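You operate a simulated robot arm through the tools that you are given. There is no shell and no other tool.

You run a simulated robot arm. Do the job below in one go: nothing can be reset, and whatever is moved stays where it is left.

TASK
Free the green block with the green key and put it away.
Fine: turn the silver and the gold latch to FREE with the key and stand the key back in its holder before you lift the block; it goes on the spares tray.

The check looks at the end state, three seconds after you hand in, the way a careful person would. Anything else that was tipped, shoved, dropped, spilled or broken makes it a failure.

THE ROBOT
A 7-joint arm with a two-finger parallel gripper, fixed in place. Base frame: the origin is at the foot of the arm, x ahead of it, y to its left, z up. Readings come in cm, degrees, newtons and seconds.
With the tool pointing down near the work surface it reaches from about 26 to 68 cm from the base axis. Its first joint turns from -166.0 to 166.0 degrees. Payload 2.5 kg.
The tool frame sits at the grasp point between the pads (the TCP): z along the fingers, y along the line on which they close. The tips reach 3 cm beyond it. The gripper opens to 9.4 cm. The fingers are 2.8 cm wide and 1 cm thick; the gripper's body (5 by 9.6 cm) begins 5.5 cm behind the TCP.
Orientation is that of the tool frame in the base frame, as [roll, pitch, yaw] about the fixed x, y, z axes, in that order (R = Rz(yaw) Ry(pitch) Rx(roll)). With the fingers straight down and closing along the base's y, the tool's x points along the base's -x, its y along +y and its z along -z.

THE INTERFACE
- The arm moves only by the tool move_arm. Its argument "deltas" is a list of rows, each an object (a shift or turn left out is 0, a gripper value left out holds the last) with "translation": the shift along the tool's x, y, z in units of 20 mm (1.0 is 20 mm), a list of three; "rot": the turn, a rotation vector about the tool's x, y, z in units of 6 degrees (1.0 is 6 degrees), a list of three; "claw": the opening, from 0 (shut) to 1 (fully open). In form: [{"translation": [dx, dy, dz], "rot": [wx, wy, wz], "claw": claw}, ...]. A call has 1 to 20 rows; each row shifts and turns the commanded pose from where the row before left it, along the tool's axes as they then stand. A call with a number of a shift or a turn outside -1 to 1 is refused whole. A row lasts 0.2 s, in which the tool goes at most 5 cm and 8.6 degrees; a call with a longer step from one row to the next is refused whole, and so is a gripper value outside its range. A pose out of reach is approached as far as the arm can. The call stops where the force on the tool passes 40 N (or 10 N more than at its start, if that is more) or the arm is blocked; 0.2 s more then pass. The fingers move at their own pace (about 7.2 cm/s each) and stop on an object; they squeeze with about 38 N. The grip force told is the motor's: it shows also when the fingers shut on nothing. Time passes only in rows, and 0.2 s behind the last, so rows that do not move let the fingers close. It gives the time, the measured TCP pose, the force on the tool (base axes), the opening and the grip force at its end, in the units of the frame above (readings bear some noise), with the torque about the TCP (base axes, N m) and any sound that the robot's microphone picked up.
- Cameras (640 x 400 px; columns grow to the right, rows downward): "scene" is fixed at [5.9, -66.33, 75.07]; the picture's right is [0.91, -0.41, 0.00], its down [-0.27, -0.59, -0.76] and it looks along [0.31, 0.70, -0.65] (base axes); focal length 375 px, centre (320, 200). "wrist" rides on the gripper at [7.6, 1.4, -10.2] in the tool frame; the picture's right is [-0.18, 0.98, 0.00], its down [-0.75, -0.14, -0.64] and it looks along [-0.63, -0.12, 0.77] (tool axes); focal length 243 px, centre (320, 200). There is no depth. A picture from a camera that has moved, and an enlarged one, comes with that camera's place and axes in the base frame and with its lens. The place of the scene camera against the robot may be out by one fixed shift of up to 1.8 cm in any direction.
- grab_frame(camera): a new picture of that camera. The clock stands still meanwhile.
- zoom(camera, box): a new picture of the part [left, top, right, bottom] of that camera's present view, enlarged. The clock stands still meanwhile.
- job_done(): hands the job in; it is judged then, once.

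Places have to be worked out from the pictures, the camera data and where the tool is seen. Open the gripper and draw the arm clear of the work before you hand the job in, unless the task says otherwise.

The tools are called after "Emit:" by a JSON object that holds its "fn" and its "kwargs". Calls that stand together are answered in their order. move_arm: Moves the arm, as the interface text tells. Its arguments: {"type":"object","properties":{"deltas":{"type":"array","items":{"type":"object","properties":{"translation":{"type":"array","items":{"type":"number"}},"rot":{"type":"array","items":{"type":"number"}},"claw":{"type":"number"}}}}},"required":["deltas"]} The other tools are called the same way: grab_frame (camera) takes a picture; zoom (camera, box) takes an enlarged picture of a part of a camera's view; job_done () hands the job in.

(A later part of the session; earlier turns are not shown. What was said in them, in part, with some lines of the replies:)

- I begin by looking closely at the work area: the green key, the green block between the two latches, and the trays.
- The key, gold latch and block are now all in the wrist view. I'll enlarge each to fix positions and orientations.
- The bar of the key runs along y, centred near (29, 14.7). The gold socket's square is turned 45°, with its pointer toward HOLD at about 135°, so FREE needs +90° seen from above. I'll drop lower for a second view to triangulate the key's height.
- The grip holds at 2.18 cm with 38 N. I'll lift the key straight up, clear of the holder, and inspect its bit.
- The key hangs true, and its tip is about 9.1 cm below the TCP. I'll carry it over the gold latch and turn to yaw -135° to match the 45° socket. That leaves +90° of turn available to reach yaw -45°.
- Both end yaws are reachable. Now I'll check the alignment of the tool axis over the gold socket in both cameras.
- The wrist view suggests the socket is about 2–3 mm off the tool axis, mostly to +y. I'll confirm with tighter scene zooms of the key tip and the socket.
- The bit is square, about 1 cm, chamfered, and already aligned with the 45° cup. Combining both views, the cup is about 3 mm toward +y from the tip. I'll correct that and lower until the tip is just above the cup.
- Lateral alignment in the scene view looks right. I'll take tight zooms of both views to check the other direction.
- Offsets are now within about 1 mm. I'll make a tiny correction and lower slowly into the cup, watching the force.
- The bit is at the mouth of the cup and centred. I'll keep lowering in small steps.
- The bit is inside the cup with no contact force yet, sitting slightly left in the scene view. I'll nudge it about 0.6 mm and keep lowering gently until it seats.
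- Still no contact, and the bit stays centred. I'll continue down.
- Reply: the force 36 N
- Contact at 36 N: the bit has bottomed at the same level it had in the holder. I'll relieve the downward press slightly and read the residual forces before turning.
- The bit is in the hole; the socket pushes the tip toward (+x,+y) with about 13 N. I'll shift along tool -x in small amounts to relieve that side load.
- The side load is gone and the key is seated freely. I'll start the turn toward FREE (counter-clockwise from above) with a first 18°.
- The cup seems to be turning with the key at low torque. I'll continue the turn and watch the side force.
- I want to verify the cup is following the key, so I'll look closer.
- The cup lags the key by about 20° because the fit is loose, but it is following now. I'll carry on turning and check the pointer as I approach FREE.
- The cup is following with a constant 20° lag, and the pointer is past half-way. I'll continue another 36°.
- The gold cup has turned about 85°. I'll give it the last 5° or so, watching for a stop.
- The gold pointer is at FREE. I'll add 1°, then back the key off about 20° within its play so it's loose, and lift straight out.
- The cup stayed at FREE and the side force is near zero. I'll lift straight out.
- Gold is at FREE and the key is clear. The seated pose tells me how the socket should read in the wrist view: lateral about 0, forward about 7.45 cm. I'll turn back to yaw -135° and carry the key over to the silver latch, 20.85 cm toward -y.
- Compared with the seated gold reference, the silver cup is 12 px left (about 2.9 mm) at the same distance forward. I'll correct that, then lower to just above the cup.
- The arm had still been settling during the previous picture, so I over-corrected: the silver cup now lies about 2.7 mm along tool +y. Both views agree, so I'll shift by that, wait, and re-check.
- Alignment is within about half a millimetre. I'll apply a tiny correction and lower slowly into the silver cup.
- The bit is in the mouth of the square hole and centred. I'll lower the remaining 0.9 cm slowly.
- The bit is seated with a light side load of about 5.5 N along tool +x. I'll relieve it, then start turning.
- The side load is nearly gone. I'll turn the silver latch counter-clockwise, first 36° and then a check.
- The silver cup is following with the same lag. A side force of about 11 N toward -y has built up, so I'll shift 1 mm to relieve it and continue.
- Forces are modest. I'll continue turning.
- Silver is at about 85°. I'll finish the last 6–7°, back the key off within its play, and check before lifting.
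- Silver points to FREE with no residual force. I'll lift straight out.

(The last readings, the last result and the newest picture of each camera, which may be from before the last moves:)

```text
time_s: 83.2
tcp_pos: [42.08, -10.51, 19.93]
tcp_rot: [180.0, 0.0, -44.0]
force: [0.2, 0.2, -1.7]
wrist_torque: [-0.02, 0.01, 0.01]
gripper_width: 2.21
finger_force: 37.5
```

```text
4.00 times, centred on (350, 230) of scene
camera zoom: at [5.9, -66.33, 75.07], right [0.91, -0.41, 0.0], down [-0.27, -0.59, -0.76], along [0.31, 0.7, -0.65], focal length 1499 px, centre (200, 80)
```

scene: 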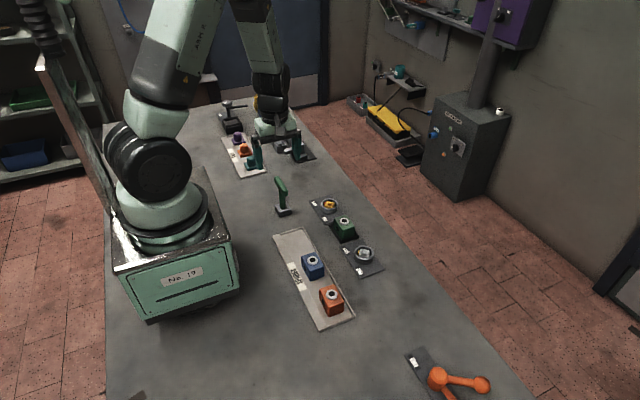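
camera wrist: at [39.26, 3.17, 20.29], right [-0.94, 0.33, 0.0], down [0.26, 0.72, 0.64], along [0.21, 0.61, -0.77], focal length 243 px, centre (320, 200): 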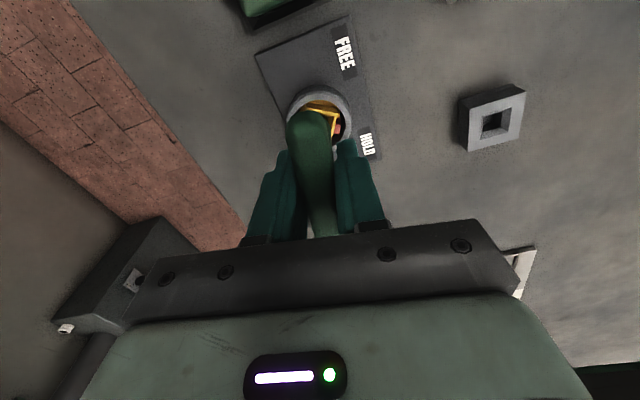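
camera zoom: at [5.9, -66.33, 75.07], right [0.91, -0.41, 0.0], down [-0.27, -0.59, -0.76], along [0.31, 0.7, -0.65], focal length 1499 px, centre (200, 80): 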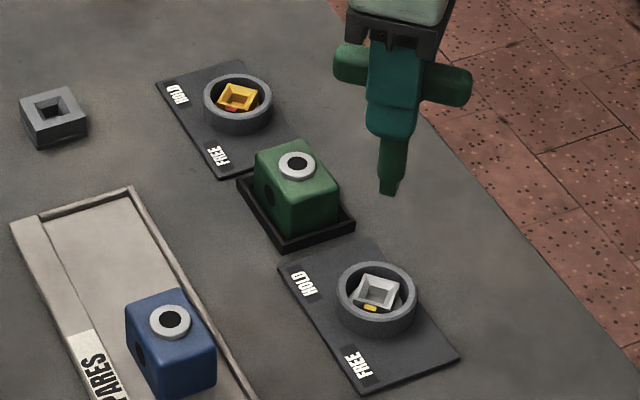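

Both pointers are at FREE, with angles within a couple of degrees. Now I'll return the key: turn back to yaw -90° and travel by the summed commanded offset (-12.99, +25.55) to above the holder.

Emit:
{"fn": "move_arm", "kwargs": {"deltas": [{"rot": [0, 0, 0.85]}, {"rot": [0, 0, 0.85]}, {"rot": [0, 0, 0.85]}, {"rot": [0, 0, 0.85]}, {"rot": [0, 0, 0.85]}, {"rot": [0, 0, 0.85]}, {"rot": [0, 0, 0.85]}, {"rot": [0, 0, 0.85]}, {"rot": [0, 0, 0.85]}, {}]}}

Emit:
{"fn": "move_arm", "kwargs": {"deltas": [{"translation": [-0.9125, 0.4639, 0]}, {"translation": [-0.9125, 0.4639, 0]}, {"translation": [-0.9125, 0.4639, 0]}, {"translation": [-0.9125, 0.4639, 0]}, {"translation": [-0.9125, 0.4639, 0]}, {"translation": [-0.9125, 0.4639, 0]}, {"translation": [-0.9125, 0.4639, 0]}, {"translation": [-0.9125, 0.4639, 0]}, {"translation": [-0.9125, 0.4639, 0]}, {"translation": [-0.9125, 0.4639, 0]}, {"translation": [-0.9125, 0.4639, 0]}, {"translation": [-0.9125, 0.4639, 0]}, {"translation": [-0.9125, 0.4639, 0]}, {"translation": [-0.9125, 0.4639, 0]}, {}, {}, {}, {}]}}

Emit:
{"fn": "zoom", "kwargs": {"camera": "wrist", "box": [260, 60, 380, 200]}}

Emit:
{"fn": "zoom", "kwargs": {"camera": "scene", "box": [262, 150, 312, 225]}}

```text
time_s: 85.4
tcp_pos: [41.97, -10.39, 19.97]
tcp_rot: [-180.0, 0.1, -90.0]
force: [0.2, -0.8, -1.9]
wrist_torque: [0.0, -0.01, 0.02]
gripper_width: 2.18
finger_force: 37.6
```

```text
time_s: 89.2
tcp_pos: [29.16, 15.0, 20.05]
tcp_rot: [180.0, 0.0, -90.0]
force: [-0.5, -0.7, -1.2]
wrist_torque: [0.01, 0.0, 0.01]
gripper_width: 2.19
finger_force: 37.9
```

```text
2.86 times, centred on (320, 130) of wrist
camera zoom: at [27.46, 7.33, 30.31], right [-0.98, 0.18, 0.0], down [0.14, 0.75, 0.64], along [0.12, 0.63, -0.77], focal length 693 px, centre (320, 400)
```

zoom: 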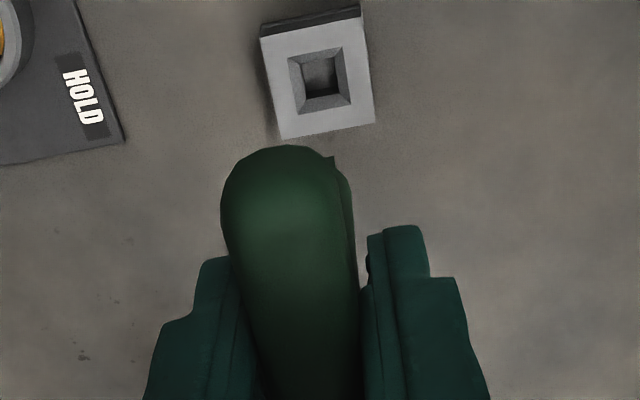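

```text
5.33 times, centred on (287, 188) of scene
camera zoom: at [5.9, -66.33, 75.07], right [0.91, -0.41, 0.0], down [-0.27, -0.59, -0.76], along [0.31, 0.7, -0.65], focal length 1998 px, centre (496, 267)
```

zoom: 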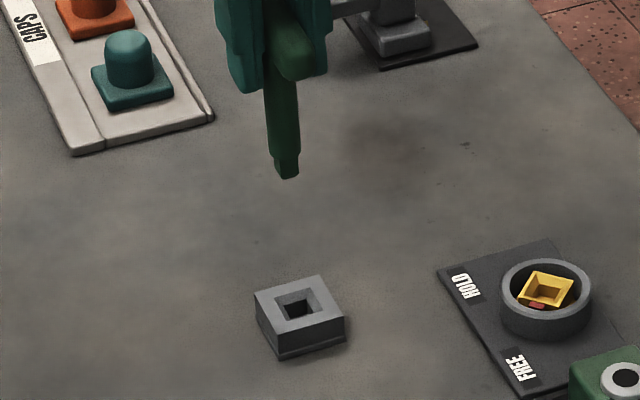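

The holder sits exactly where it did in the reference view. The bar end looks shifted about 1 mm along tool -x in the grip, so I'll check the bit against the holder in tight scene zooms.

Emit:
{"fn": "zoom", "kwargs": {"camera": "scene", "box": [272, 165, 302, 190]}}

Emit:
{"fn": "zoom", "kwargs": {"camera": "scene", "box": [272, 197, 302, 222]}}

```text
16.00 times, centred on (287, 178) of scene
camera zoom: at [5.9, -66.33, 75.07], right [0.91, -0.41, 0.0], down [-0.27, -0.59, -0.76], along [0.31, 0.7, -0.65], focal length 5994 px, centre (848, 560)
```

zoom: 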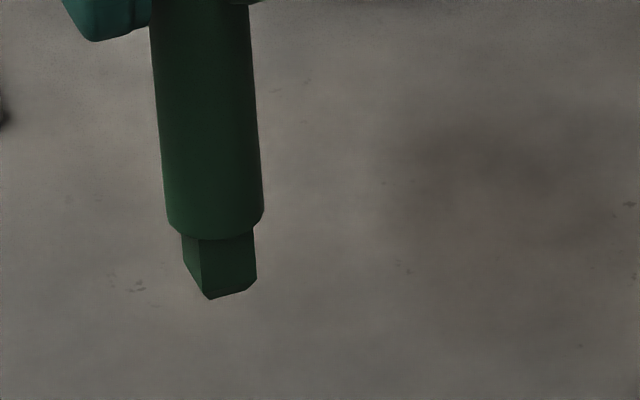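

```text
16.00 times, centred on (287, 210) of scene
camera zoom: at [5.9, -66.33, 75.07], right [0.91, -0.41, 0.0], down [-0.27, -0.59, -0.76], along [0.31, 0.7, -0.65], focal length 5994 px, centre (848, 48)
```

zoom: 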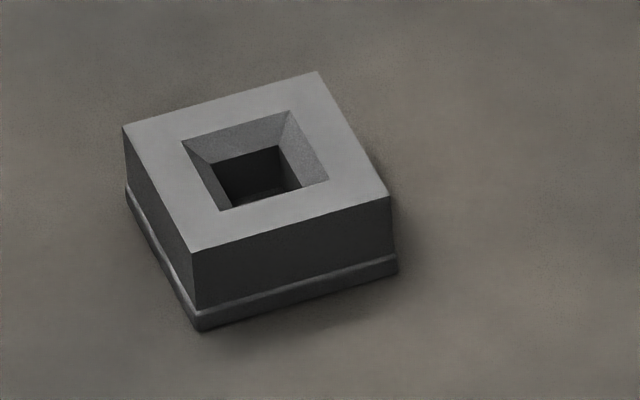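

The tip is about 1 mm toward +y relative to the holder hole, consistent with the small slip. I'll correct by 1 mm, descend to just above the holder, and re-check.

Emit:
{"fn": "move_arm", "kwargs": {"deltas": [{"translation": [0.05, 0, 0]}, {"translation": [0, 0, 0.8]}, {"translation": [0, 0, 0.8]}, {"translation": [0, 0, 0.8]}, {"translation": [0, 0, 0.7]}, {"translation": [0, 0, 0.5]}, {"translation": [0, 0, 0.3]}, {}, {}]}}

Emit:
{"fn": "zoom", "kwargs": {"camera": "scene", "box": [270, 190, 300, 220]}}

Emit:
{"fn": "zoom", "kwargs": {"camera": "wrist", "box": [260, 60, 380, 200]}}

```text
time_s: 91.2
tcp_pos: [28.9, 14.9, 12.17]
tcp_rot: [-180.0, 0.0, -90.0]
force: [-0.6, 0.7, -2.9]
wrist_torque: [0.0, 0.0, -0.01]
gripper_width: 2.2
finger_force: 37.9
```

```text
13.33 times, centred on (285, 205) of scene
camera zoom: at [5.9, -66.33, 75.07], right [0.91, -0.41, 0.0], down [-0.27, -0.59, -0.76], along [0.31, 0.7, -0.65], focal length 4995 px, centre (787, 133)
```

zoom: 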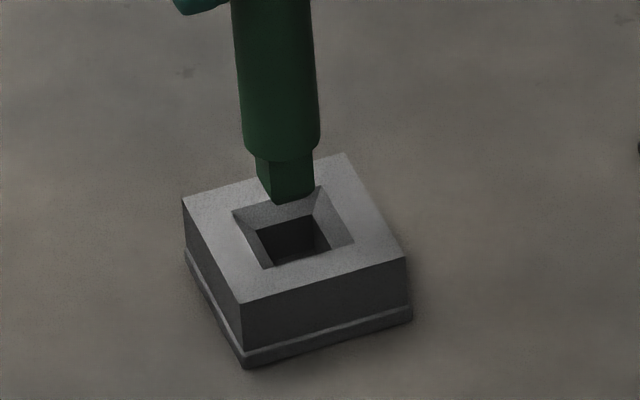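

```text
2.86 times, centred on (320, 130) of wrist
camera zoom: at [27.38, 7.27, 22.38], right [-0.98, 0.18, 0.0], down [0.14, 0.75, 0.64], along [0.12, 0.63, -0.77], focal length 693 px, centre (320, 400)
```

zoom: 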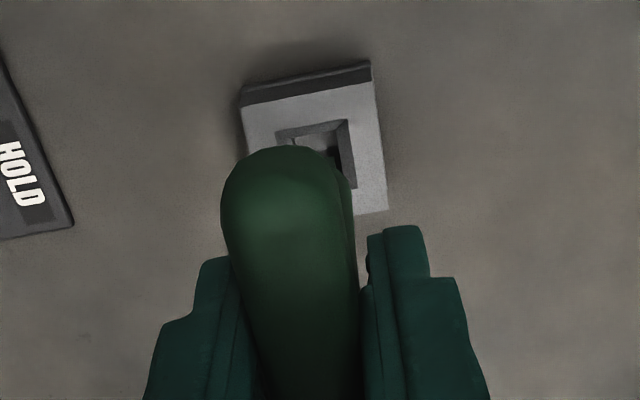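

The bit is within about 0.7 mm of centre over the funnel. I'll make a small nudge and lower slowly.

Emit:
{"fn": "move_arm", "kwargs": {"deltas": [{"translation": [0.02, -0.02, 0]}, {"translation": [0, 0, 0.12]}, {"translation": [0, 0, 0.12]}, {"translation": [0, 0, 0.12]}, {"translation": [0, 0, 0.12]}, {"translation": [0, 0, 0.12]}, {"translation": [0, 0, 0.12]}, {"translation": [0, 0, 0.12]}, {}]}}

Emit:
{"fn": "zoom", "kwargs": {"camera": "scene", "box": [270, 190, 300, 220]}}

```text
time_s: 93.2
tcp_pos: [28.92, 14.83, 10.51]
tcp_rot: [180.0, 0.0, -90.0]
force: [-0.4, 0.2, -1.8]
wrist_torque: [0.0, 0.0, -0.01]
gripper_width: 2.19
finger_force: 37.8
```

```text
13.33 times, centred on (285, 205) of scene
camera zoom: at [5.9, -66.33, 75.07], right [0.91, -0.41, 0.0], down [-0.27, -0.59, -0.76], along [0.31, 0.7, -0.65], focal length 4995 px, centre (787, 133)
```

zoom: 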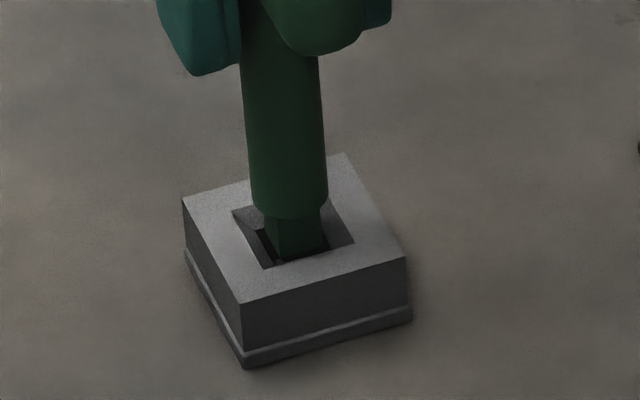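

The bit has entered the hole cleanly. I'll lower the rest in 1 mm steps until it touches bottom.

Emit:
{"fn": "move_arm", "kwargs": {"deltas": [{"translation": [0, 0, 0.05]}, {"translation": [0, 0, 0.05]}, {"translation": [0, 0, 0.05]}, {"translation": [0, 0, 0.05]}, {}]}}

```text
time_s: 94.4
tcp_pos: [28.95, 14.79, 10.11]
tcp_rot: [180.0, 0.0, -90.0]
force: [0.0, 0.0, -1.5]
wrist_torque: [0.01, 0.01, 0.0]
gripper_width: 2.18
finger_force: 37.9
```

Emit:
{"fn": "move_arm", "kwargs": {"deltas": [{"translation": [0, 0, 0.04]}, {"translation": [0, 0, 0.04]}, {"translation": [0, 0, 0.04]}, {}]}}

```text
time_s: 95.4
tcp_pos: [28.94, 14.81, 10.01]
tcp_rot: [-180.0, 0.0, -90.0]
force: [-0.1, 0.4, -1.0]
wrist_torque: [0.01, -0.02, 0.02]
gripper_width: 2.18
finger_force: 37.4
```

No contact yet at z≈9.95. I'll continue gently.

Emit:
{"fn": "move_arm", "kwargs": {"deltas": [{"translation": [0, 0, 0.03]}, {"translation": [0, 0, 0.03]}, {"translation": [0, 0, 0.03]}, {}]}}

Emit:
{"fn": "zoom", "kwargs": {"camera": "scene", "box": [270, 190, 300, 220]}}

```text
time_s: 96.4
tcp_pos: [28.99, 14.99, 9.77]
tcp_rot: [180.0, -0.1, -89.9]
force: [0.3, 0.6, -2.0]
wrist_torque: [-0.01, 0.02, -0.01]
gripper_width: 2.2
finger_force: 37.9
```

```text
13.33 times, centred on (285, 205) of scene
camera zoom: at [5.9, -66.33, 75.07], right [0.91, -0.41, 0.0], down [-0.27, -0.59, -0.76], along [0.31, 0.7, -0.65], focal length 4995 px, centre (787, 133)
```

zoom: 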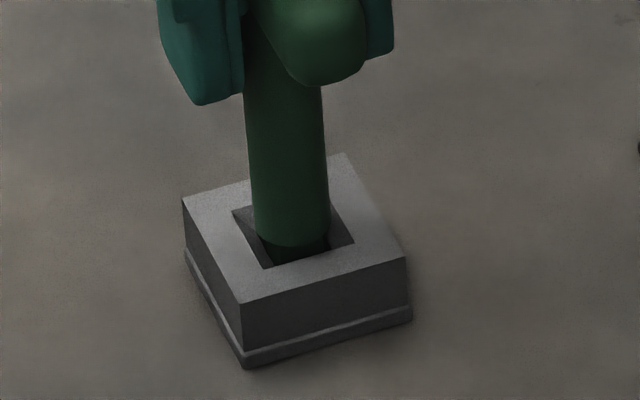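

The shaft depth now matches the original picture. I'll creep down the last fraction until contact.

Emit:
{"fn": "move_arm", "kwargs": {"deltas": [{"translation": [0, 0, 0.03]}, {"translation": [0, 0, 0.03]}, {"translation": [0, 0, 0.03]}, {}]}}

```text
time_s: 97.4
tcp_pos: [28.98, 14.88, 9.49]
tcp_rot: [-179.9, -0.1, -90.0]
force: [-2.7, -3.9, 28.0]
wrist_torque: [-0.34, 0.18, 0.02]
gripper_width: 2.18
finger_force: 38.5
```

Contact at 28 N: the key is on the holder floor. I'll ease off a little, then open the fingers.

Emit:
{"fn": "move_arm", "kwargs": {"deltas": [{"translation": [0, 0, -0.03]}, {}, {}]}}

```text
time_s: 98.2
tcp_pos: [28.96, 14.92, 9.6]
tcp_rot: [180.0, -0.1, -90.0]
force: [1.8, -5.0, 11.1]
wrist_torque: [-0.4, -0.1, -0.03]
gripper_width: 2.18
finger_force: 37.4
```

Emit:
{"fn": "move_arm", "kwargs": {"deltas": [{"translation": [0.02, -0.005, -0.015]}, {}, {}]}}

```text
time_s: 99.0
tcp_pos: [29.03, 14.97, 9.59]
tcp_rot: [180.0, 0.0, -89.9]
force: [-0.2, -1.1, 2.7]
wrist_torque: [-0.09, -0.03, 0.02]
gripper_width: 2.2
finger_force: 38.0
```

Loads are nearly zero now. I'll open the gripper gradually, keeping the arm still.

Emit:
{"fn": "move_arm", "kwargs": {"deltas": [{"claw": 0.3}, {"claw": 0.35}, {"claw": 0.5}, {"claw": 0.7}, {"claw": 1.0}, {"claw": 1.0}, {"claw": 1.0}]}}

Emit:
{"fn": "zoom", "kwargs": {"camera": "scene", "box": [255, 150, 315, 225]}}

Emit:
{"fn": "grab_frame", "kwargs": {"camera": "wrist"}}

```text
time_s: 100.6
tcp_pos: [28.99, 14.94, 9.59]
tcp_rot: [-180.0, 0.0, -89.9]
force: [1.0, 0.3, 0.1]
wrist_torque: [0.0, -0.02, 0.0]
gripper_width: 9.38
finger_force: 0.0
```

```text
5.33 times, centred on (285, 188) of scene
camera zoom: at [5.9, -66.33, 75.07], right [0.91, -0.41, 0.0], down [-0.27, -0.59, -0.76], along [0.31, 0.7, -0.65], focal length 1998 px, centre (507, 267)
```

zoom: 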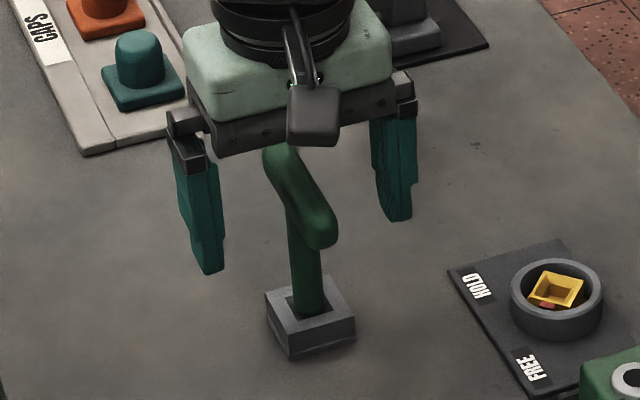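

```text
taken
camera wrist: at [27.44, 7.22, 19.83], right [-0.98, 0.18, 0.0], down [0.14, 0.75, 0.64], along [0.12, 0.63, -0.77], focal length 243 px, centre (320, 200)
```

wrist: 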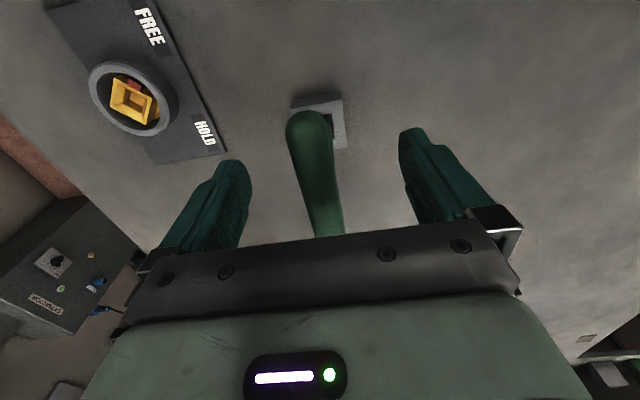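

The key stands in its holder by itself. I'll raise the arm straight up and look over the scene.

Emit:
{"fn": "move_arm", "kwargs": {"deltas": [{"translation": [0, 0, -0.4]}, {"translation": [0, 0, -0.6]}, {"translation": [0, 0, -0.8]}, {"translation": [0, 0, -1]}, {"translation": [0, 0, -1]}, {"translation": [0, 0, -1]}, {"translation": [0, 0, -1]}, {"translation": [0, 0, -1]}, {"translation": [0, 0, -1]}, {"translation": [0, 0, -1]}, {}]}}

Emit:
{"fn": "grab_frame", "kwargs": {"camera": "scene"}}

Emit:
{"fn": "zoom", "kwargs": {"camera": "scene", "box": [262, 165, 312, 225]}}

Emit:
{"fn": "zoom", "kwargs": {"camera": "scene", "box": [310, 190, 390, 280]}}

```text
time_s: 103.0
tcp_pos: [29.01, 15.02, 27.32]
tcp_rot: [180.0, 0.0, -89.9]
force: [0.8, 0.4, 0.1]
wrist_torque: [0.01, 0.01, 0.03]
gripper_width: 9.39
finger_force: 0.0
```

```text
taken
```

scene: 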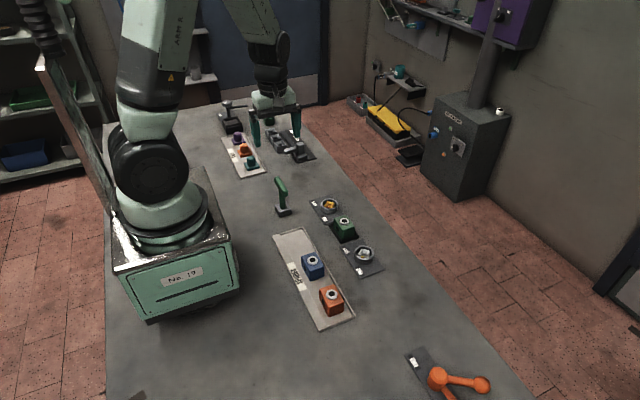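

```text
6.67 times, centred on (287, 195) of scene
camera zoom: at [5.9, -66.33, 75.07], right [0.91, -0.41, 0.0], down [-0.27, -0.59, -0.76], along [0.31, 0.7, -0.65], focal length 2498 px, centre (540, 233)
```

zoom: 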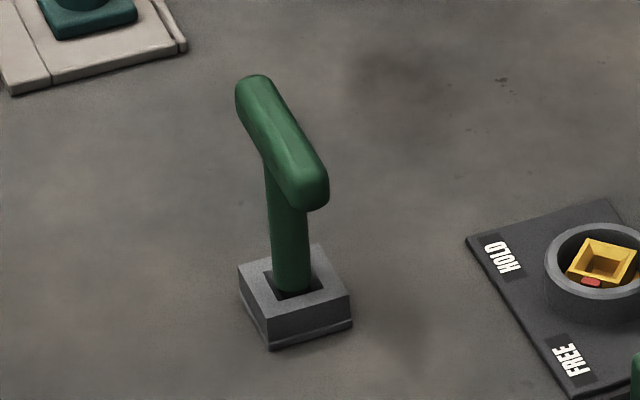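

```text
4.44 times, centred on (350, 235) of scene
camera zoom: at [5.9, -66.33, 75.07], right [0.91, -0.41, 0.0], down [-0.27, -0.59, -0.76], along [0.31, 0.7, -0.65], focal length 1665 px, centre (187, 44)
```

zoom: 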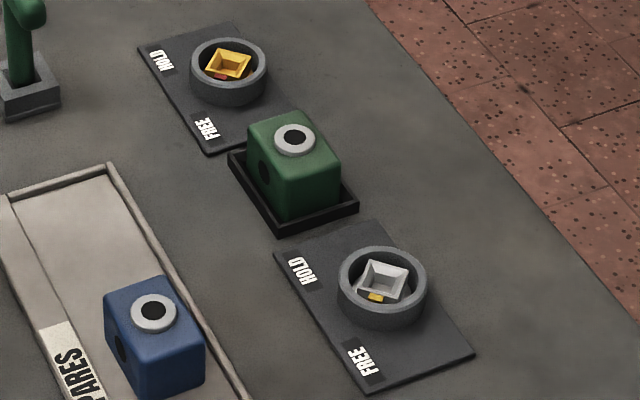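

The key stands as it did originally, and both latches are at FREE. Next, the block: I'll move the wrist camera to a spot that sees both the block and the tray.

Emit:
{"fn": "move_arm", "kwargs": {"deltas": [{"translation": [0.967, -0.233, -0.167], "claw": 1}, {"translation": [0.967, -0.233, -0.167]}, {"translation": [0.967, -0.233, -0.167]}, {"translation": [0.967, -0.233, -0.167]}, {"translation": [0.967, -0.233, -0.167]}, {"translation": [0.967, -0.233, -0.167]}, {"translation": [0.967, -0.233, -0.167]}, {"translation": [0.967, -0.233, -0.167]}, {"translation": [0.967, -0.233, -0.167]}, {"translation": [0.967, -0.233, -0.167]}, {"translation": [0.967, -0.233, -0.167]}, {"translation": [0.967, -0.233, -0.167]}, {"translation": [0.967, -0.233, -0.167]}, {"translation": [0.967, -0.233, -0.167]}, {"translation": [0.967, -0.233, -0.167]}, {}, {}, {}]}}

Emit:
{"fn": "grab_frame", "kwargs": {"camera": "wrist"}}

Emit:
{"fn": "zoom", "kwargs": {"camera": "wrist", "box": [240, 80, 440, 200]}}

```text
time_s: 106.8
tcp_pos: [36.09, -13.98, 32.24]
tcp_rot: [180.0, 0.0, -90.0]
force: [0.5, -0.2, -0.2]
wrist_torque: [0.02, 0.01, 0.0]
gripper_width: 9.4
finger_force: 0.1
```

```text
taken
camera wrist: at [34.57, -21.67, 42.41], right [-0.98, 0.18, 0.0], down [0.14, 0.75, 0.64], along [0.12, 0.63, -0.77], focal length 243 px, centre (320, 200)
```

wrist: 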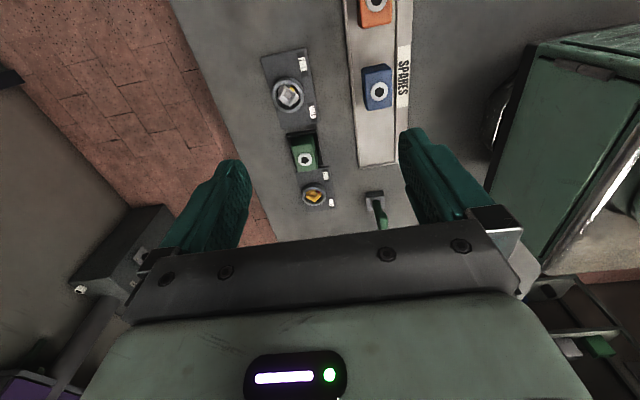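

```text
3.20 times, centred on (340, 140) of wrist
camera zoom: at [34.57, -21.67, 42.41], right [-0.98, 0.18, 0.0], down [0.14, 0.75, 0.64], along [0.12, 0.63, -0.77], focal length 776 px, centre (256, 392)
```

zoom: 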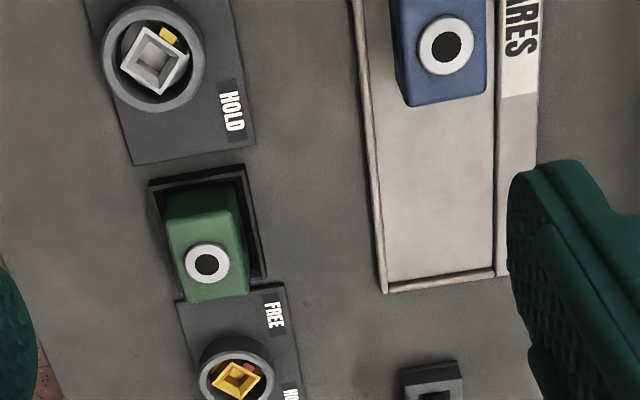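

The tray's free slot looks to be at its +y end, around (28, 0.5), in line with orange (y≈-20.5) and blue (y≈-10). I'll get a closer look at the green block for its exact size and position.

Emit:
{"fn": "move_arm", "kwargs": {"deltas": [{"translation": [-0.5, -0.45, 0.8]}, {"translation": [-0.5, -0.45, 0.8]}, {"translation": [-0.5, -0.45, 0.8]}, {"translation": [-0.5, -0.45, 0.8]}, {"translation": [-0.5, -0.45, 0.8]}, {"translation": [-0.5, -0.45, 0.8]}, {}, {}, {}]}}

Emit:
{"fn": "zoom", "kwargs": {"camera": "wrist", "box": [240, 70, 400, 190]}}

Emit:
{"fn": "zoom", "kwargs": {"camera": "scene", "box": [325, 205, 365, 245]}}

```text
time_s: 108.8
tcp_pos: [41.49, -7.93, 22.5]
tcp_rot: [180.0, -0.1, -90.0]
force: [0.6, -0.1, -0.1]
wrist_torque: [-0.03, 0.02, -0.01]
gripper_width: 9.39
finger_force: 0.0
```

```text
3.33 times, centred on (320, 130) of wrist
camera zoom: at [39.99, -15.7, 32.76], right [-0.98, 0.18, 0.0], down [0.14, 0.75, 0.64], along [0.12, 0.63, -0.77], focal length 809 px, centre (320, 433)
```

zoom: 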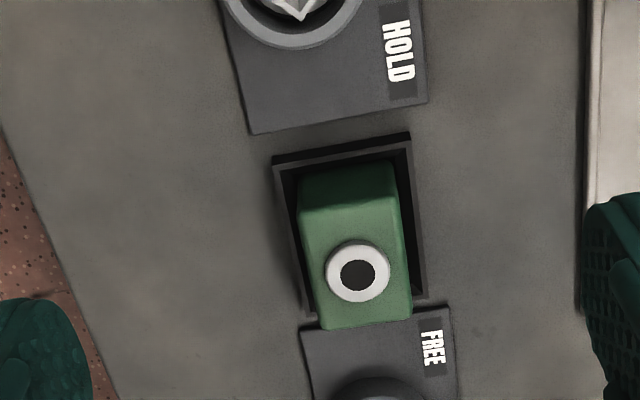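

```text
10.00 times, centred on (345, 225) of scene
camera zoom: at [5.9, -66.33, 75.07], right [0.91, -0.41, 0.0], down [-0.27, -0.59, -0.76], along [0.31, 0.7, -0.65], focal length 3746 px, centre (70, -50)
```

zoom: 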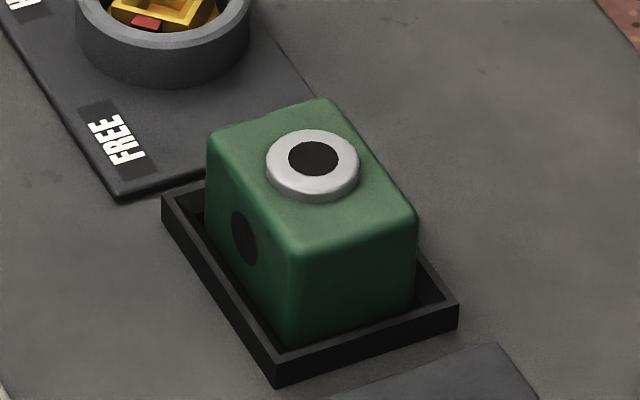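

The block is about 3.6 cm (x) by 5.1 cm (y) by 4 cm tall, centred near (41.5, 0), in a frame whose rim is at z≈1.4. I'll move directly above it at yaw -90° and check centring, so the fingers close on its ±x faces above the rim.

Emit:
{"fn": "move_arm", "kwargs": {"deltas": [{"translation": [-0.68, 0, 0.6]}, {"translation": [-0.68, 0, 0.6]}, {"translation": [-0.68, 0, 0.6]}, {"translation": [-0.68, 0, 0.6]}, {"translation": [-0.68, 0, 0.6]}, {"translation": [-0.68, 0, 0.6]}, {}, {}, {}]}}

Emit:
{"fn": "grab_frame", "kwargs": {"camera": "wrist"}}

Emit:
{"fn": "zoom", "kwargs": {"camera": "wrist", "box": [250, 50, 400, 160]}}

Emit:
{"fn": "zoom", "kwargs": {"camera": "scene", "box": [310, 150, 390, 250]}}

```text
time_s: 110.8
tcp_pos: [41.39, 0.08, 15.26]
tcp_rot: [180.0, 0.0, -89.9]
force: [0.6, -0.3, -0.2]
wrist_torque: [-0.01, -0.01, -0.04]
gripper_width: 9.42
finger_force: 0.1
```

```text
taken
camera wrist: at [39.89, -7.62, 25.53], right [-0.98, 0.18, 0.0], down [0.14, 0.75, 0.64], along [0.12, 0.63, -0.77], focal length 243 px, centre (320, 200)
```

wrist: 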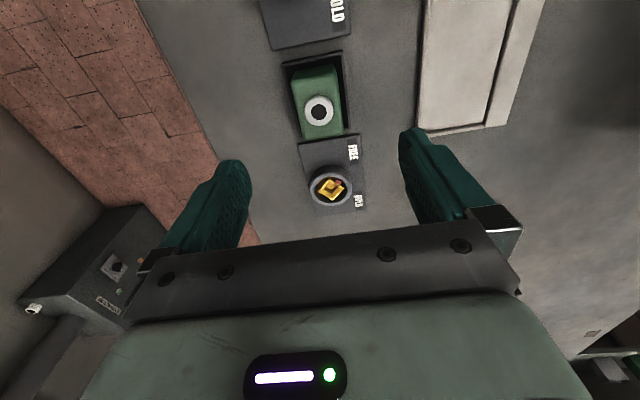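

```text
3.64 times, centred on (325, 105) of wrist
camera zoom: at [39.89, -7.62, 25.53], right [-0.98, 0.18, 0.0], down [0.14, 0.75, 0.64], along [0.12, 0.63, -0.77], focal length 882 px, centre (302, 546)
```

zoom: 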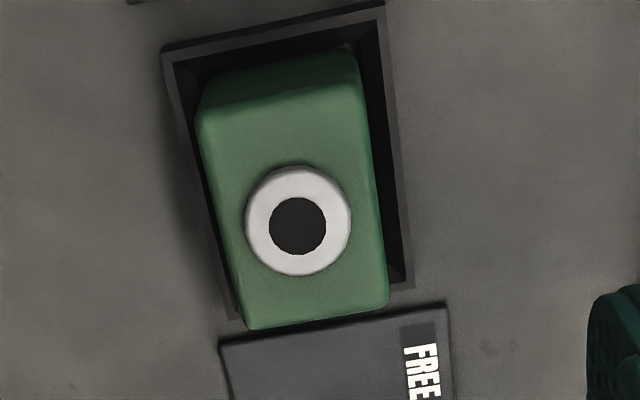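

```text
4.00 times, centred on (350, 200) of scene
camera zoom: at [5.9, -66.33, 75.07], right [0.91, -0.41, 0.0], down [-0.27, -0.59, -0.76], along [0.31, 0.7, -0.65], focal length 1499 px, centre (200, 200)
```

zoom: 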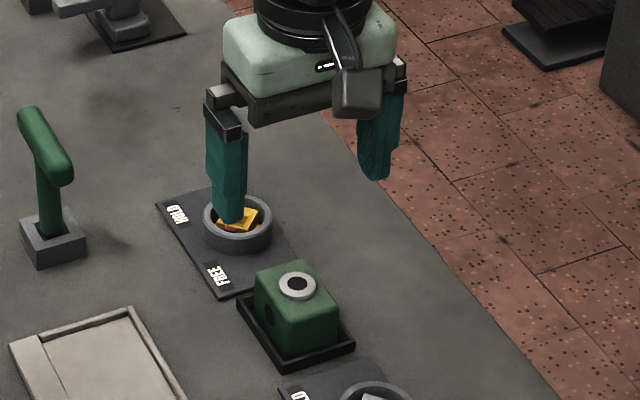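

The block is centred within about 1 mm and squarely aligned. I'll nudge 0.8 mm in x and descend in two stages.

Emit:
{"fn": "move_arm", "kwargs": {"deltas": [{"translation": [0, -0.04, 0]}, {"translation": [0, 0, 0.9]}, {"translation": [0, 0, 0.9]}, {"translation": [0, 0, 0.9]}, {"translation": [0, 0, 0.9]}, {"translation": [0, 0, 0.6]}, {"translation": [0, 0, 0.4]}, {}, {}, {}]}}

Emit:
{"fn": "zoom", "kwargs": {"camera": "scene", "box": [315, 180, 375, 250]}}

Emit:
{"fn": "grab_frame", "kwargs": {"camera": "wrist"}}

```text
time_s: 113.0
tcp_pos: [41.43, 0.11, 6.14]
tcp_rot: [180.0, 0.0, -90.0]
force: [0.9, 0.0, -0.1]
wrist_torque: [0.01, 0.01, -0.01]
gripper_width: 9.4
finger_force: 0.1
```

```text
5.71 times, centred on (345, 215) of scene
camera zoom: at [5.9, -66.33, 75.07], right [0.91, -0.41, 0.0], down [-0.27, -0.59, -0.76], along [0.31, 0.7, -0.65], focal length 2141 px, centre (177, 114)
```

zoom: 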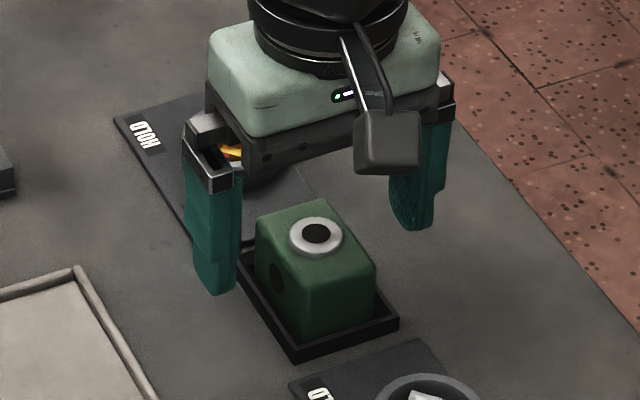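

```text
taken
camera wrist: at [39.92, -7.57, 16.35], right [-0.98, 0.18, 0.0], down [0.14, 0.75, 0.64], along [0.12, 0.63, -0.77], focal length 243 px, centre (320, 200)
```

wrist: 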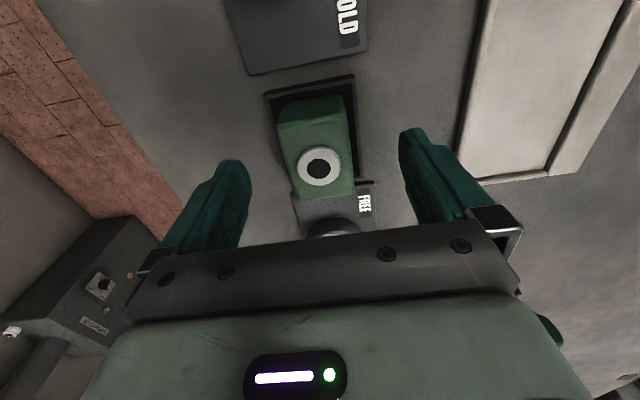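

The ring sits on the tool axis. I'll descend to TCP z≈4.9, which puts the tips at about 1.9 cm, above the rim, and check.

Emit:
{"fn": "move_arm", "kwargs": {"deltas": [{"translation": [0, 0, 0.3]}, {"translation": [0, 0, 0.3]}, {}, {}]}}

Emit:
{"fn": "zoom", "kwargs": {"camera": "scene", "box": [320, 195, 370, 250]}}

```text
time_s: 114.0
tcp_pos: [41.53, 0.19, 5.07]
tcp_rot: [-179.9, 0.0, -90.1]
force: [0.7, -1.0, 1.3]
wrist_torque: [-0.01, 0.01, -0.03]
gripper_width: 9.4
finger_force: 0.1
```

```text
7.27 times, centred on (345, 222) of scene
camera zoom: at [5.9, -66.33, 75.07], right [0.91, -0.41, 0.0], down [-0.27, -0.59, -0.76], along [0.31, 0.7, -0.65], focal length 2725 px, centre (138, 36)
```

zoom: 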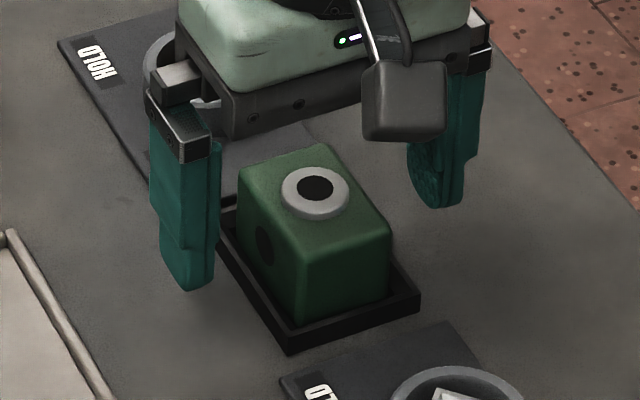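

The fingers straddle the block with clearance. I'll close on it.

Emit:
{"fn": "move_arm", "kwargs": {"deltas": [{"claw": 0.55}, {"claw": 0.45}, {"claw": 0.2}, {"claw": 0}, {"claw": 0}, {"claw": 0}]}}

Emit:
{"fn": "zoom", "kwargs": {"camera": "scene", "box": [320, 195, 370, 250]}}

```text
time_s: 115.4
tcp_pos: [41.56, 0.19, 4.93]
tcp_rot: [-179.9, 0.0, -89.9]
force: [0.0, 0.5, 0.8]
wrist_torque: [-0.03, 0.05, -0.03]
gripper_width: 3.93
finger_force: 37.9
```

```text
7.27 times, centred on (345, 222) of scene
camera zoom: at [5.9, -66.33, 75.07], right [0.91, -0.41, 0.0], down [-0.27, -0.59, -0.76], along [0.31, 0.7, -0.65], focal length 2725 px, centre (138, 36)
```

zoom: 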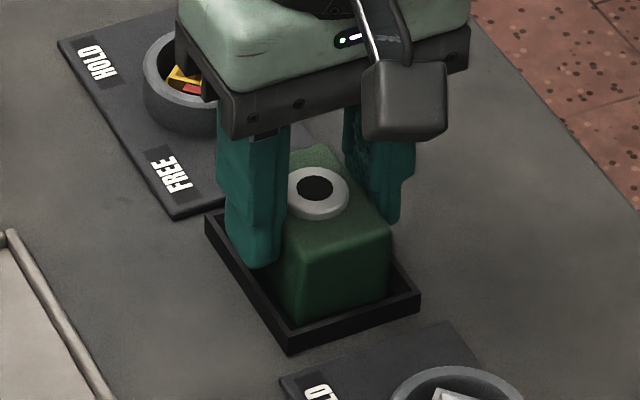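

The grip on the block is firm at 3.93 cm. I'll lift gently and watch the force in case something still holds it.

Emit:
{"fn": "move_arm", "kwargs": {"deltas": [{"translation": [0, 0, -0.1]}, {"translation": [0, 0, -0.15]}, {"translation": [0, 0, -0.2]}, {"translation": [0, 0, -0.3]}, {}]}}

Emit:
{"fn": "zoom", "kwargs": {"camera": "scene", "box": [315, 185, 375, 255]}}

```text
time_s: 116.6
tcp_pos: [41.5, 0.04, 6.52]
tcp_rot: [180.0, 0.0, -89.9]
force: [0.1, 0.6, -2.4]
wrist_torque: [0.0, 0.04, -0.01]
gripper_width: 3.96
finger_force: 38.5
```

```text
5.71 times, centred on (345, 220) of scene
camera zoom: at [5.9, -66.33, 75.07], right [0.91, -0.41, 0.0], down [-0.27, -0.59, -0.76], along [0.31, 0.7, -0.65], focal length 2141 px, centre (177, 86)
```

zoom: 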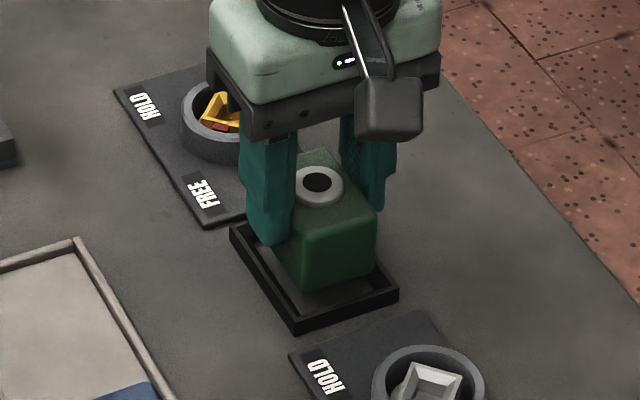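

The block comes up freely, weighing about 0.25 kg. I'll raise it well clear and carry it over the tray's empty slot near (28.2, 0.4).

Emit:
{"fn": "move_arm", "kwargs": {"deltas": [{"translation": [0, 0, -0.6]}, {"translation": [0, 0, -0.8]}, {"translation": [0, 0, -0.9]}, {"translation": [0, 0, -0.9]}, {"translation": [0, 0, -0.9]}, {"translation": [0, 0, -0.9]}, {}, {"translation": [-0.02, 0.6, 0]}, {"translation": [-0.02, 0.8, 0]}, {"translation": [-0.02, 0.9, 0]}, {"translation": [-0.02, 0.9, 0]}, {"translation": [-0.02, 0.9, 0]}, {"translation": [-0.02, 0.9, 0]}, {"translation": [-0.02, 0.9, 0]}, {"translation": [-0.01, 0.75, 0]}, {}, {}, {}]}}

Emit:
{"fn": "grab_frame", "kwargs": {"camera": "wrist"}}

Emit:
{"fn": "zoom", "kwargs": {"camera": "scene", "box": [240, 150, 380, 340]}}

```text
time_s: 120.4
tcp_pos: [28.21, 0.37, 16.44]
tcp_rot: [179.9, 0.1, -90.0]
force: [-0.6, -0.6, -2.6]
wrist_torque: [-0.01, 0.01, -0.02]
gripper_width: 3.93
finger_force: 37.8
```

```text
taken
camera wrist: at [26.7, -7.32, 26.64], right [-0.98, 0.18, 0.0], down [0.14, 0.75, 0.64], along [0.12, 0.63, -0.77], focal length 243 px, centre (320, 200)
```

wrist: 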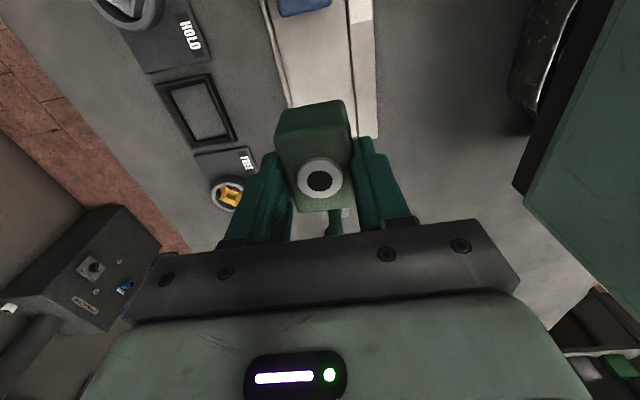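

```text
2.11 times, centred on (310, 245) of scene
camera zoom: at [5.9, -66.33, 75.07], right [0.91, -0.41, 0.0], down [-0.27, -0.59, -0.76], along [0.31, 0.7, -0.65], focal length 789 px, centre (341, 105)
```

zoom: 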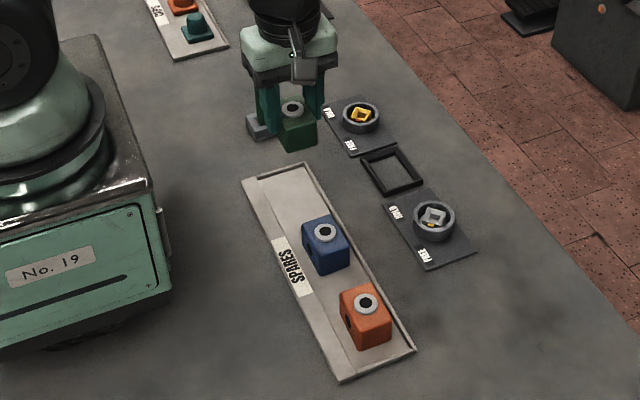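

The block is above the empty slot, with roughly 1 cm of clearance to each side of the tray floor. I'll descend to just above the tray.

Emit:
{"fn": "move_arm", "kwargs": {"deltas": [{"translation": [0, 0.04, 0]}, {"translation": [0, 0, 0.8]}, {"translation": [0, 0, 0.9]}, {"translation": [0, 0, 0.9]}, {"translation": [0, 0, 0.9]}, {"translation": [0, 0, 0.8]}, {"translation": [0, 0, 0.5]}, {}, {}, {}]}}

Emit:
{"fn": "zoom", "kwargs": {"camera": "scene", "box": [265, 200, 345, 290]}}

Emit:
{"fn": "grab_frame", "kwargs": {"camera": "wrist"}}

```text
time_s: 122.6
tcp_pos: [28.16, 0.28, 6.72]
tcp_rot: [-180.0, 0.0, -90.0]
force: [0.2, -0.1, -1.9]
wrist_torque: [0.01, -0.02, -0.01]
gripper_width: 3.93
finger_force: 38.1
```

```text
4.44 times, centred on (305, 245) of scene
camera zoom: at [5.9, -66.33, 75.07], right [0.91, -0.41, 0.0], down [-0.27, -0.59, -0.76], along [0.31, 0.7, -0.65], focal length 1665 px, centre (387, 0)
```

zoom: 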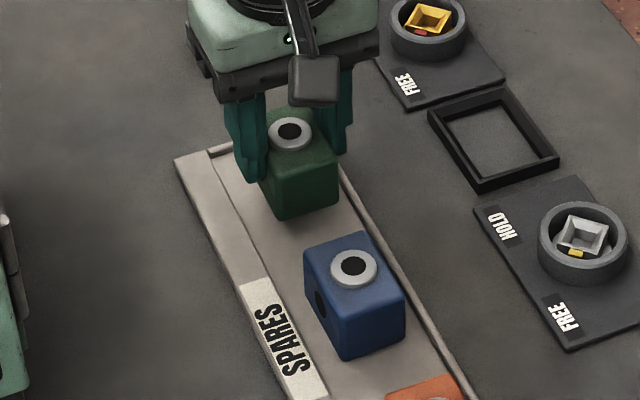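

```text
taken
camera wrist: at [26.62, -7.38, 17.06], right [-0.98, 0.18, 0.0], down [0.14, 0.75, 0.64], along [0.12, 0.63, -0.77], focal length 243 px, centre (320, 200)
```

wrist: 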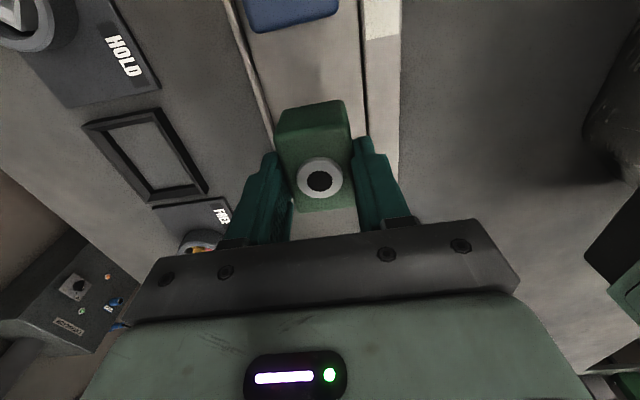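

The placement looks good, well clear of blue and the rims. I'll lower slowly until contact.

Emit:
{"fn": "move_arm", "kwargs": {"deltas": [{"translation": [0, 0, 0.15]}, {"translation": [0, 0, 0.15]}, {"translation": [0, 0, 0.1]}, {"translation": [0, 0, 0.1]}, {"translation": [0, 0, 0.1]}, {}]}}

```text
time_s: 124.0
tcp_pos: [28.19, 0.35, 5.63]
tcp_rot: [-180.0, 0.0, -90.0]
force: [-0.2, 0.6, -2.3]
wrist_torque: [0.01, 0.0, -0.02]
gripper_width: 3.94
finger_force: 37.0
```

Emit:
{"fn": "move_arm", "kwargs": {"deltas": [{"translation": [0, 0, 0.05]}, {"translation": [0, 0, 0.05]}, {"translation": [0, 0, 0.05]}, {}]}}

Emit:
{"fn": "zoom", "kwargs": {"camera": "scene", "box": [285, 210, 335, 270]}}

```text
time_s: 125.0
tcp_pos: [28.07, 0.25, 5.5]
tcp_rot: [-180.0, 0.1, -89.9]
force: [-0.1, 0.5, -1.3]
wrist_torque: [0.0, -0.01, -0.01]
gripper_width: 3.95
finger_force: 38.1
```

```text
6.67 times, centred on (310, 240) of scene
camera zoom: at [5.9, -66.33, 75.07], right [0.91, -0.41, 0.0], down [-0.27, -0.59, -0.76], along [0.31, 0.7, -0.65], focal length 2498 px, centre (387, -67)
```

zoom: 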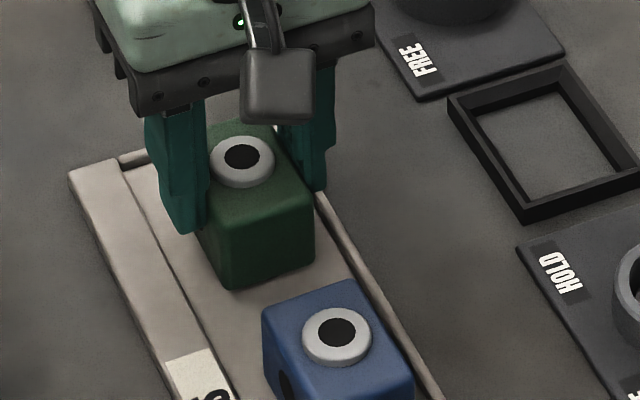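

Emit:
{"fn": "move_arm", "kwargs": {"deltas": [{"translation": [0, 0, 0.04]}, {"translation": [0, 0, 0.04]}, {}]}}

```text
time_s: 125.8
tcp_pos: [28.23, 0.36, 5.24]
tcp_rot: [-180.0, 0.0, -90.0]
force: [-2.9, 0.8, 13.0]
wrist_torque: [-0.03, 0.07, -0.02]
gripper_width: 3.96
finger_force: 38.0
```

Contact at 13 N: the block rests on the tray floor. I'll ease off slightly, then open the fingers gradually.

Emit:
{"fn": "move_arm", "kwargs": {"deltas": [{"translation": [0, 0, -0.02]}, {}, {"claw": 0.45}, {"claw": 0.5}, {"claw": 0.55}, {"claw": 0.6}, {"claw": 0.6}]}}

Emit:
{"fn": "zoom", "kwargs": {"camera": "scene", "box": [285, 210, 335, 270]}}

```text
time_s: 127.4
tcp_pos: [28.16, 0.35, 5.24]
tcp_rot: [180.0, -0.1, -90.0]
force: [0.1, -0.9, 0.3]
wrist_torque: [-0.03, -0.01, 0.02]
gripper_width: 5.64
finger_force: 0.0
```

```text
6.67 times, centred on (310, 240) of scene
camera zoom: at [5.9, -66.33, 75.07], right [0.91, -0.41, 0.0], down [-0.27, -0.59, -0.76], along [0.31, 0.7, -0.65], focal length 2498 px, centre (387, -67)
```

zoom: 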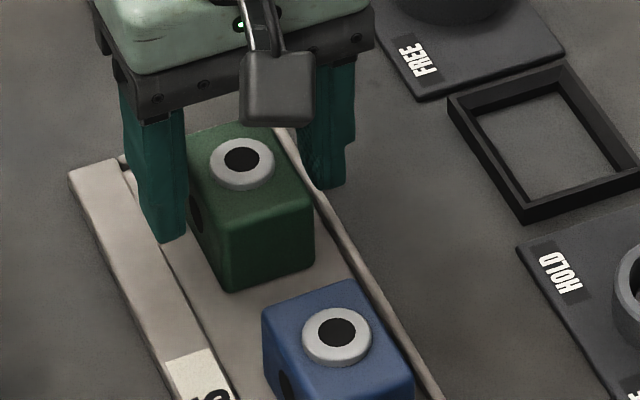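

The block stands freely on the tray. I'll withdraw straight up, then open fully and check everything.

Emit:
{"fn": "move_arm", "kwargs": {"deltas": [{"translation": [0, 0, -0.3]}, {"translation": [0, 0, -0.5]}, {"translation": [0, 0, -0.7]}, {"translation": [0, 0, -0.9]}, {"translation": [0, 0, -1]}, {"translation": [0, 0, -1]}, {"translation": [0, 0, -1]}, {"translation": [0, 0, -1]}, {"translation": [0, 0, -1]}, {"translation": [0, 0, -1]}, {"translation": [0, 0, -1]}, {"translation": [0, 0, -1]}, {"translation": [0, 0, -1], "claw": 1}, {"translation": [0, 0, -1]}, {}, {}]}}

Emit:
{"fn": "grab_frame", "kwargs": {"camera": "scene"}}

Emit:
{"fn": "grab_frame", "kwargs": {"camera": "wrist"}}

Emit:
{"fn": "zoom", "kwargs": {"camera": "scene", "box": [260, 160, 400, 340]}}

```text
time_s: 130.8
tcp_pos: [28.21, 0.42, 30.07]
tcp_rot: [180.0, 0.0, -89.9]
force: [-0.4, 0.1, -0.6]
wrist_torque: [0.0, 0.0, 0.02]
gripper_width: 9.38
finger_force: 0.2
```

```text
taken
```

scene: 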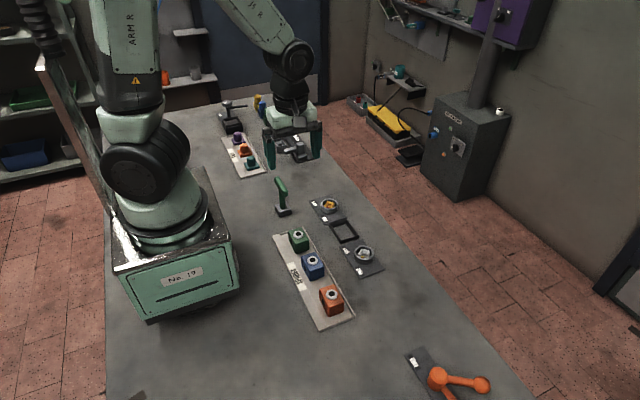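

```text
taken
camera wrist: at [26.62, -7.17, 40.28], right [-0.98, 0.18, 0.0], down [0.14, 0.75, 0.64], along [0.12, 0.63, -0.77], focal length 243 px, centre (320, 200)
```

wrist: 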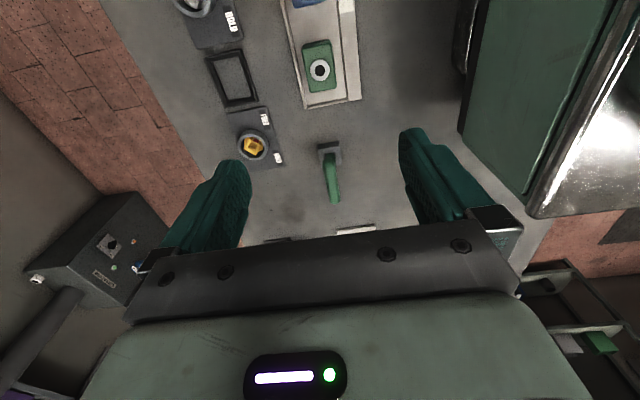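

```text
2.22 times, centred on (330, 250) of scene
camera zoom: at [5.9, -66.33, 75.07], right [0.91, -0.41, 0.0], down [-0.27, -0.59, -0.76], along [0.31, 0.7, -0.65], focal length 833 px, centre (298, 89)
```

zoom: 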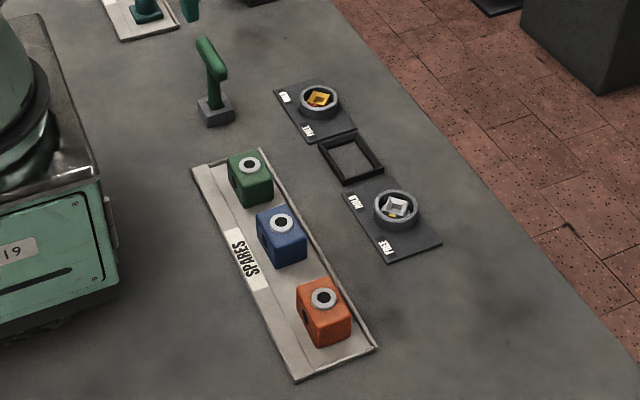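

Everything looks in place. I'll do one last close check of both pointers, the key and the block.

Emit:
{"fn": "zoom", "kwargs": {"camera": "scene", "box": [305, 190, 390, 282]}}

Emit:
{"fn": "zoom", "kwargs": {"camera": "wrist", "box": [180, 20, 380, 210]}}

Emit:
{"fn": "zoom", "kwargs": {"camera": "scene", "box": [205, 90, 325, 215]}}

```text
4.35 times, centred on (348, 236) of scene
camera zoom: at [5.9, -66.33, 75.07], right [0.91, -0.41, 0.0], down [-0.27, -0.59, -0.76], along [0.31, 0.7, -0.65], focal length 1629 px, centre (200, 44)
```

zoom: 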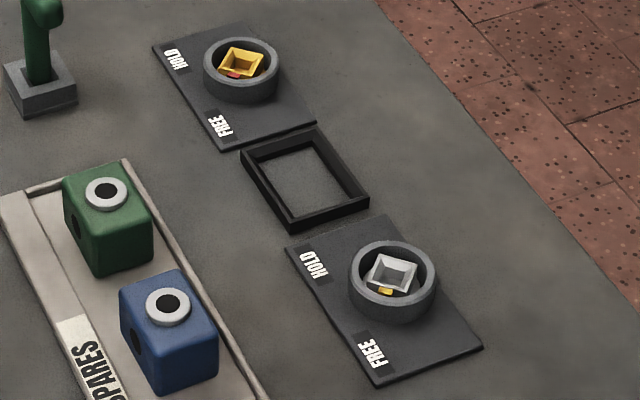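

```text
2.11 times, centred on (280, 115) of wrist
camera zoom: at [26.62, -7.17, 40.28], right [-0.98, 0.18, 0.0], down [0.14, 0.75, 0.64], along [0.12, 0.63, -0.77], focal length 511 px, centre (404, 379)
```

zoom: 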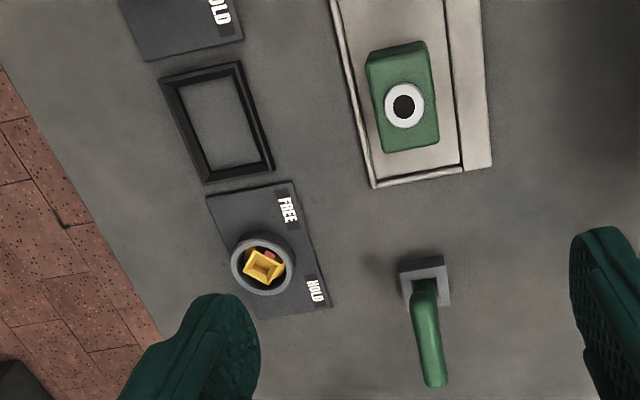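

```text
3.20 times, centred on (265, 152) of scene
camera zoom: at [5.9, -66.33, 75.07], right [0.91, -0.41, 0.0], down [-0.27, -0.59, -0.76], along [0.31, 0.7, -0.65], focal length 1199 px, centre (496, 352)
```

zoom: 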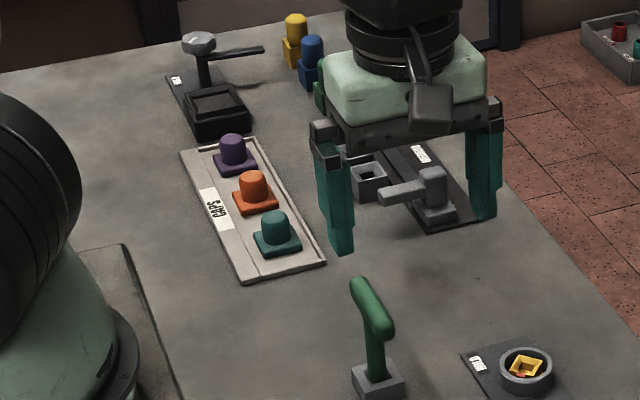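

The end state checks out: both pointers are at FREE, the key stands in its holder, the green block is on the spares tray, and nothing else has moved. The gripper is open and well clear, so I'm handing in.

Emit:
{"fn": "job_done", "kwargs": {}}

```text
The job is handed in.
```

The green block is free and standing in the empty slot of the spares tray, next to the blue one. I have handed the job in.

- **Latches:** I turned the gold latch and then the silver one to FREE with the green key. Both pointers line up with their FREE labels to within a couple of degrees.
- **Key:** it was back in its holder before I lifted the block, standing as it did at the start.
- **Rest of the bench:** in the last pictures nothing else looked moved or tipped. The gripper is open and about 30 cm above the table.

The key fits loosely in the latches, with about 20° of play. I turned it past FREE by that much each time so the latch itself came fully round.
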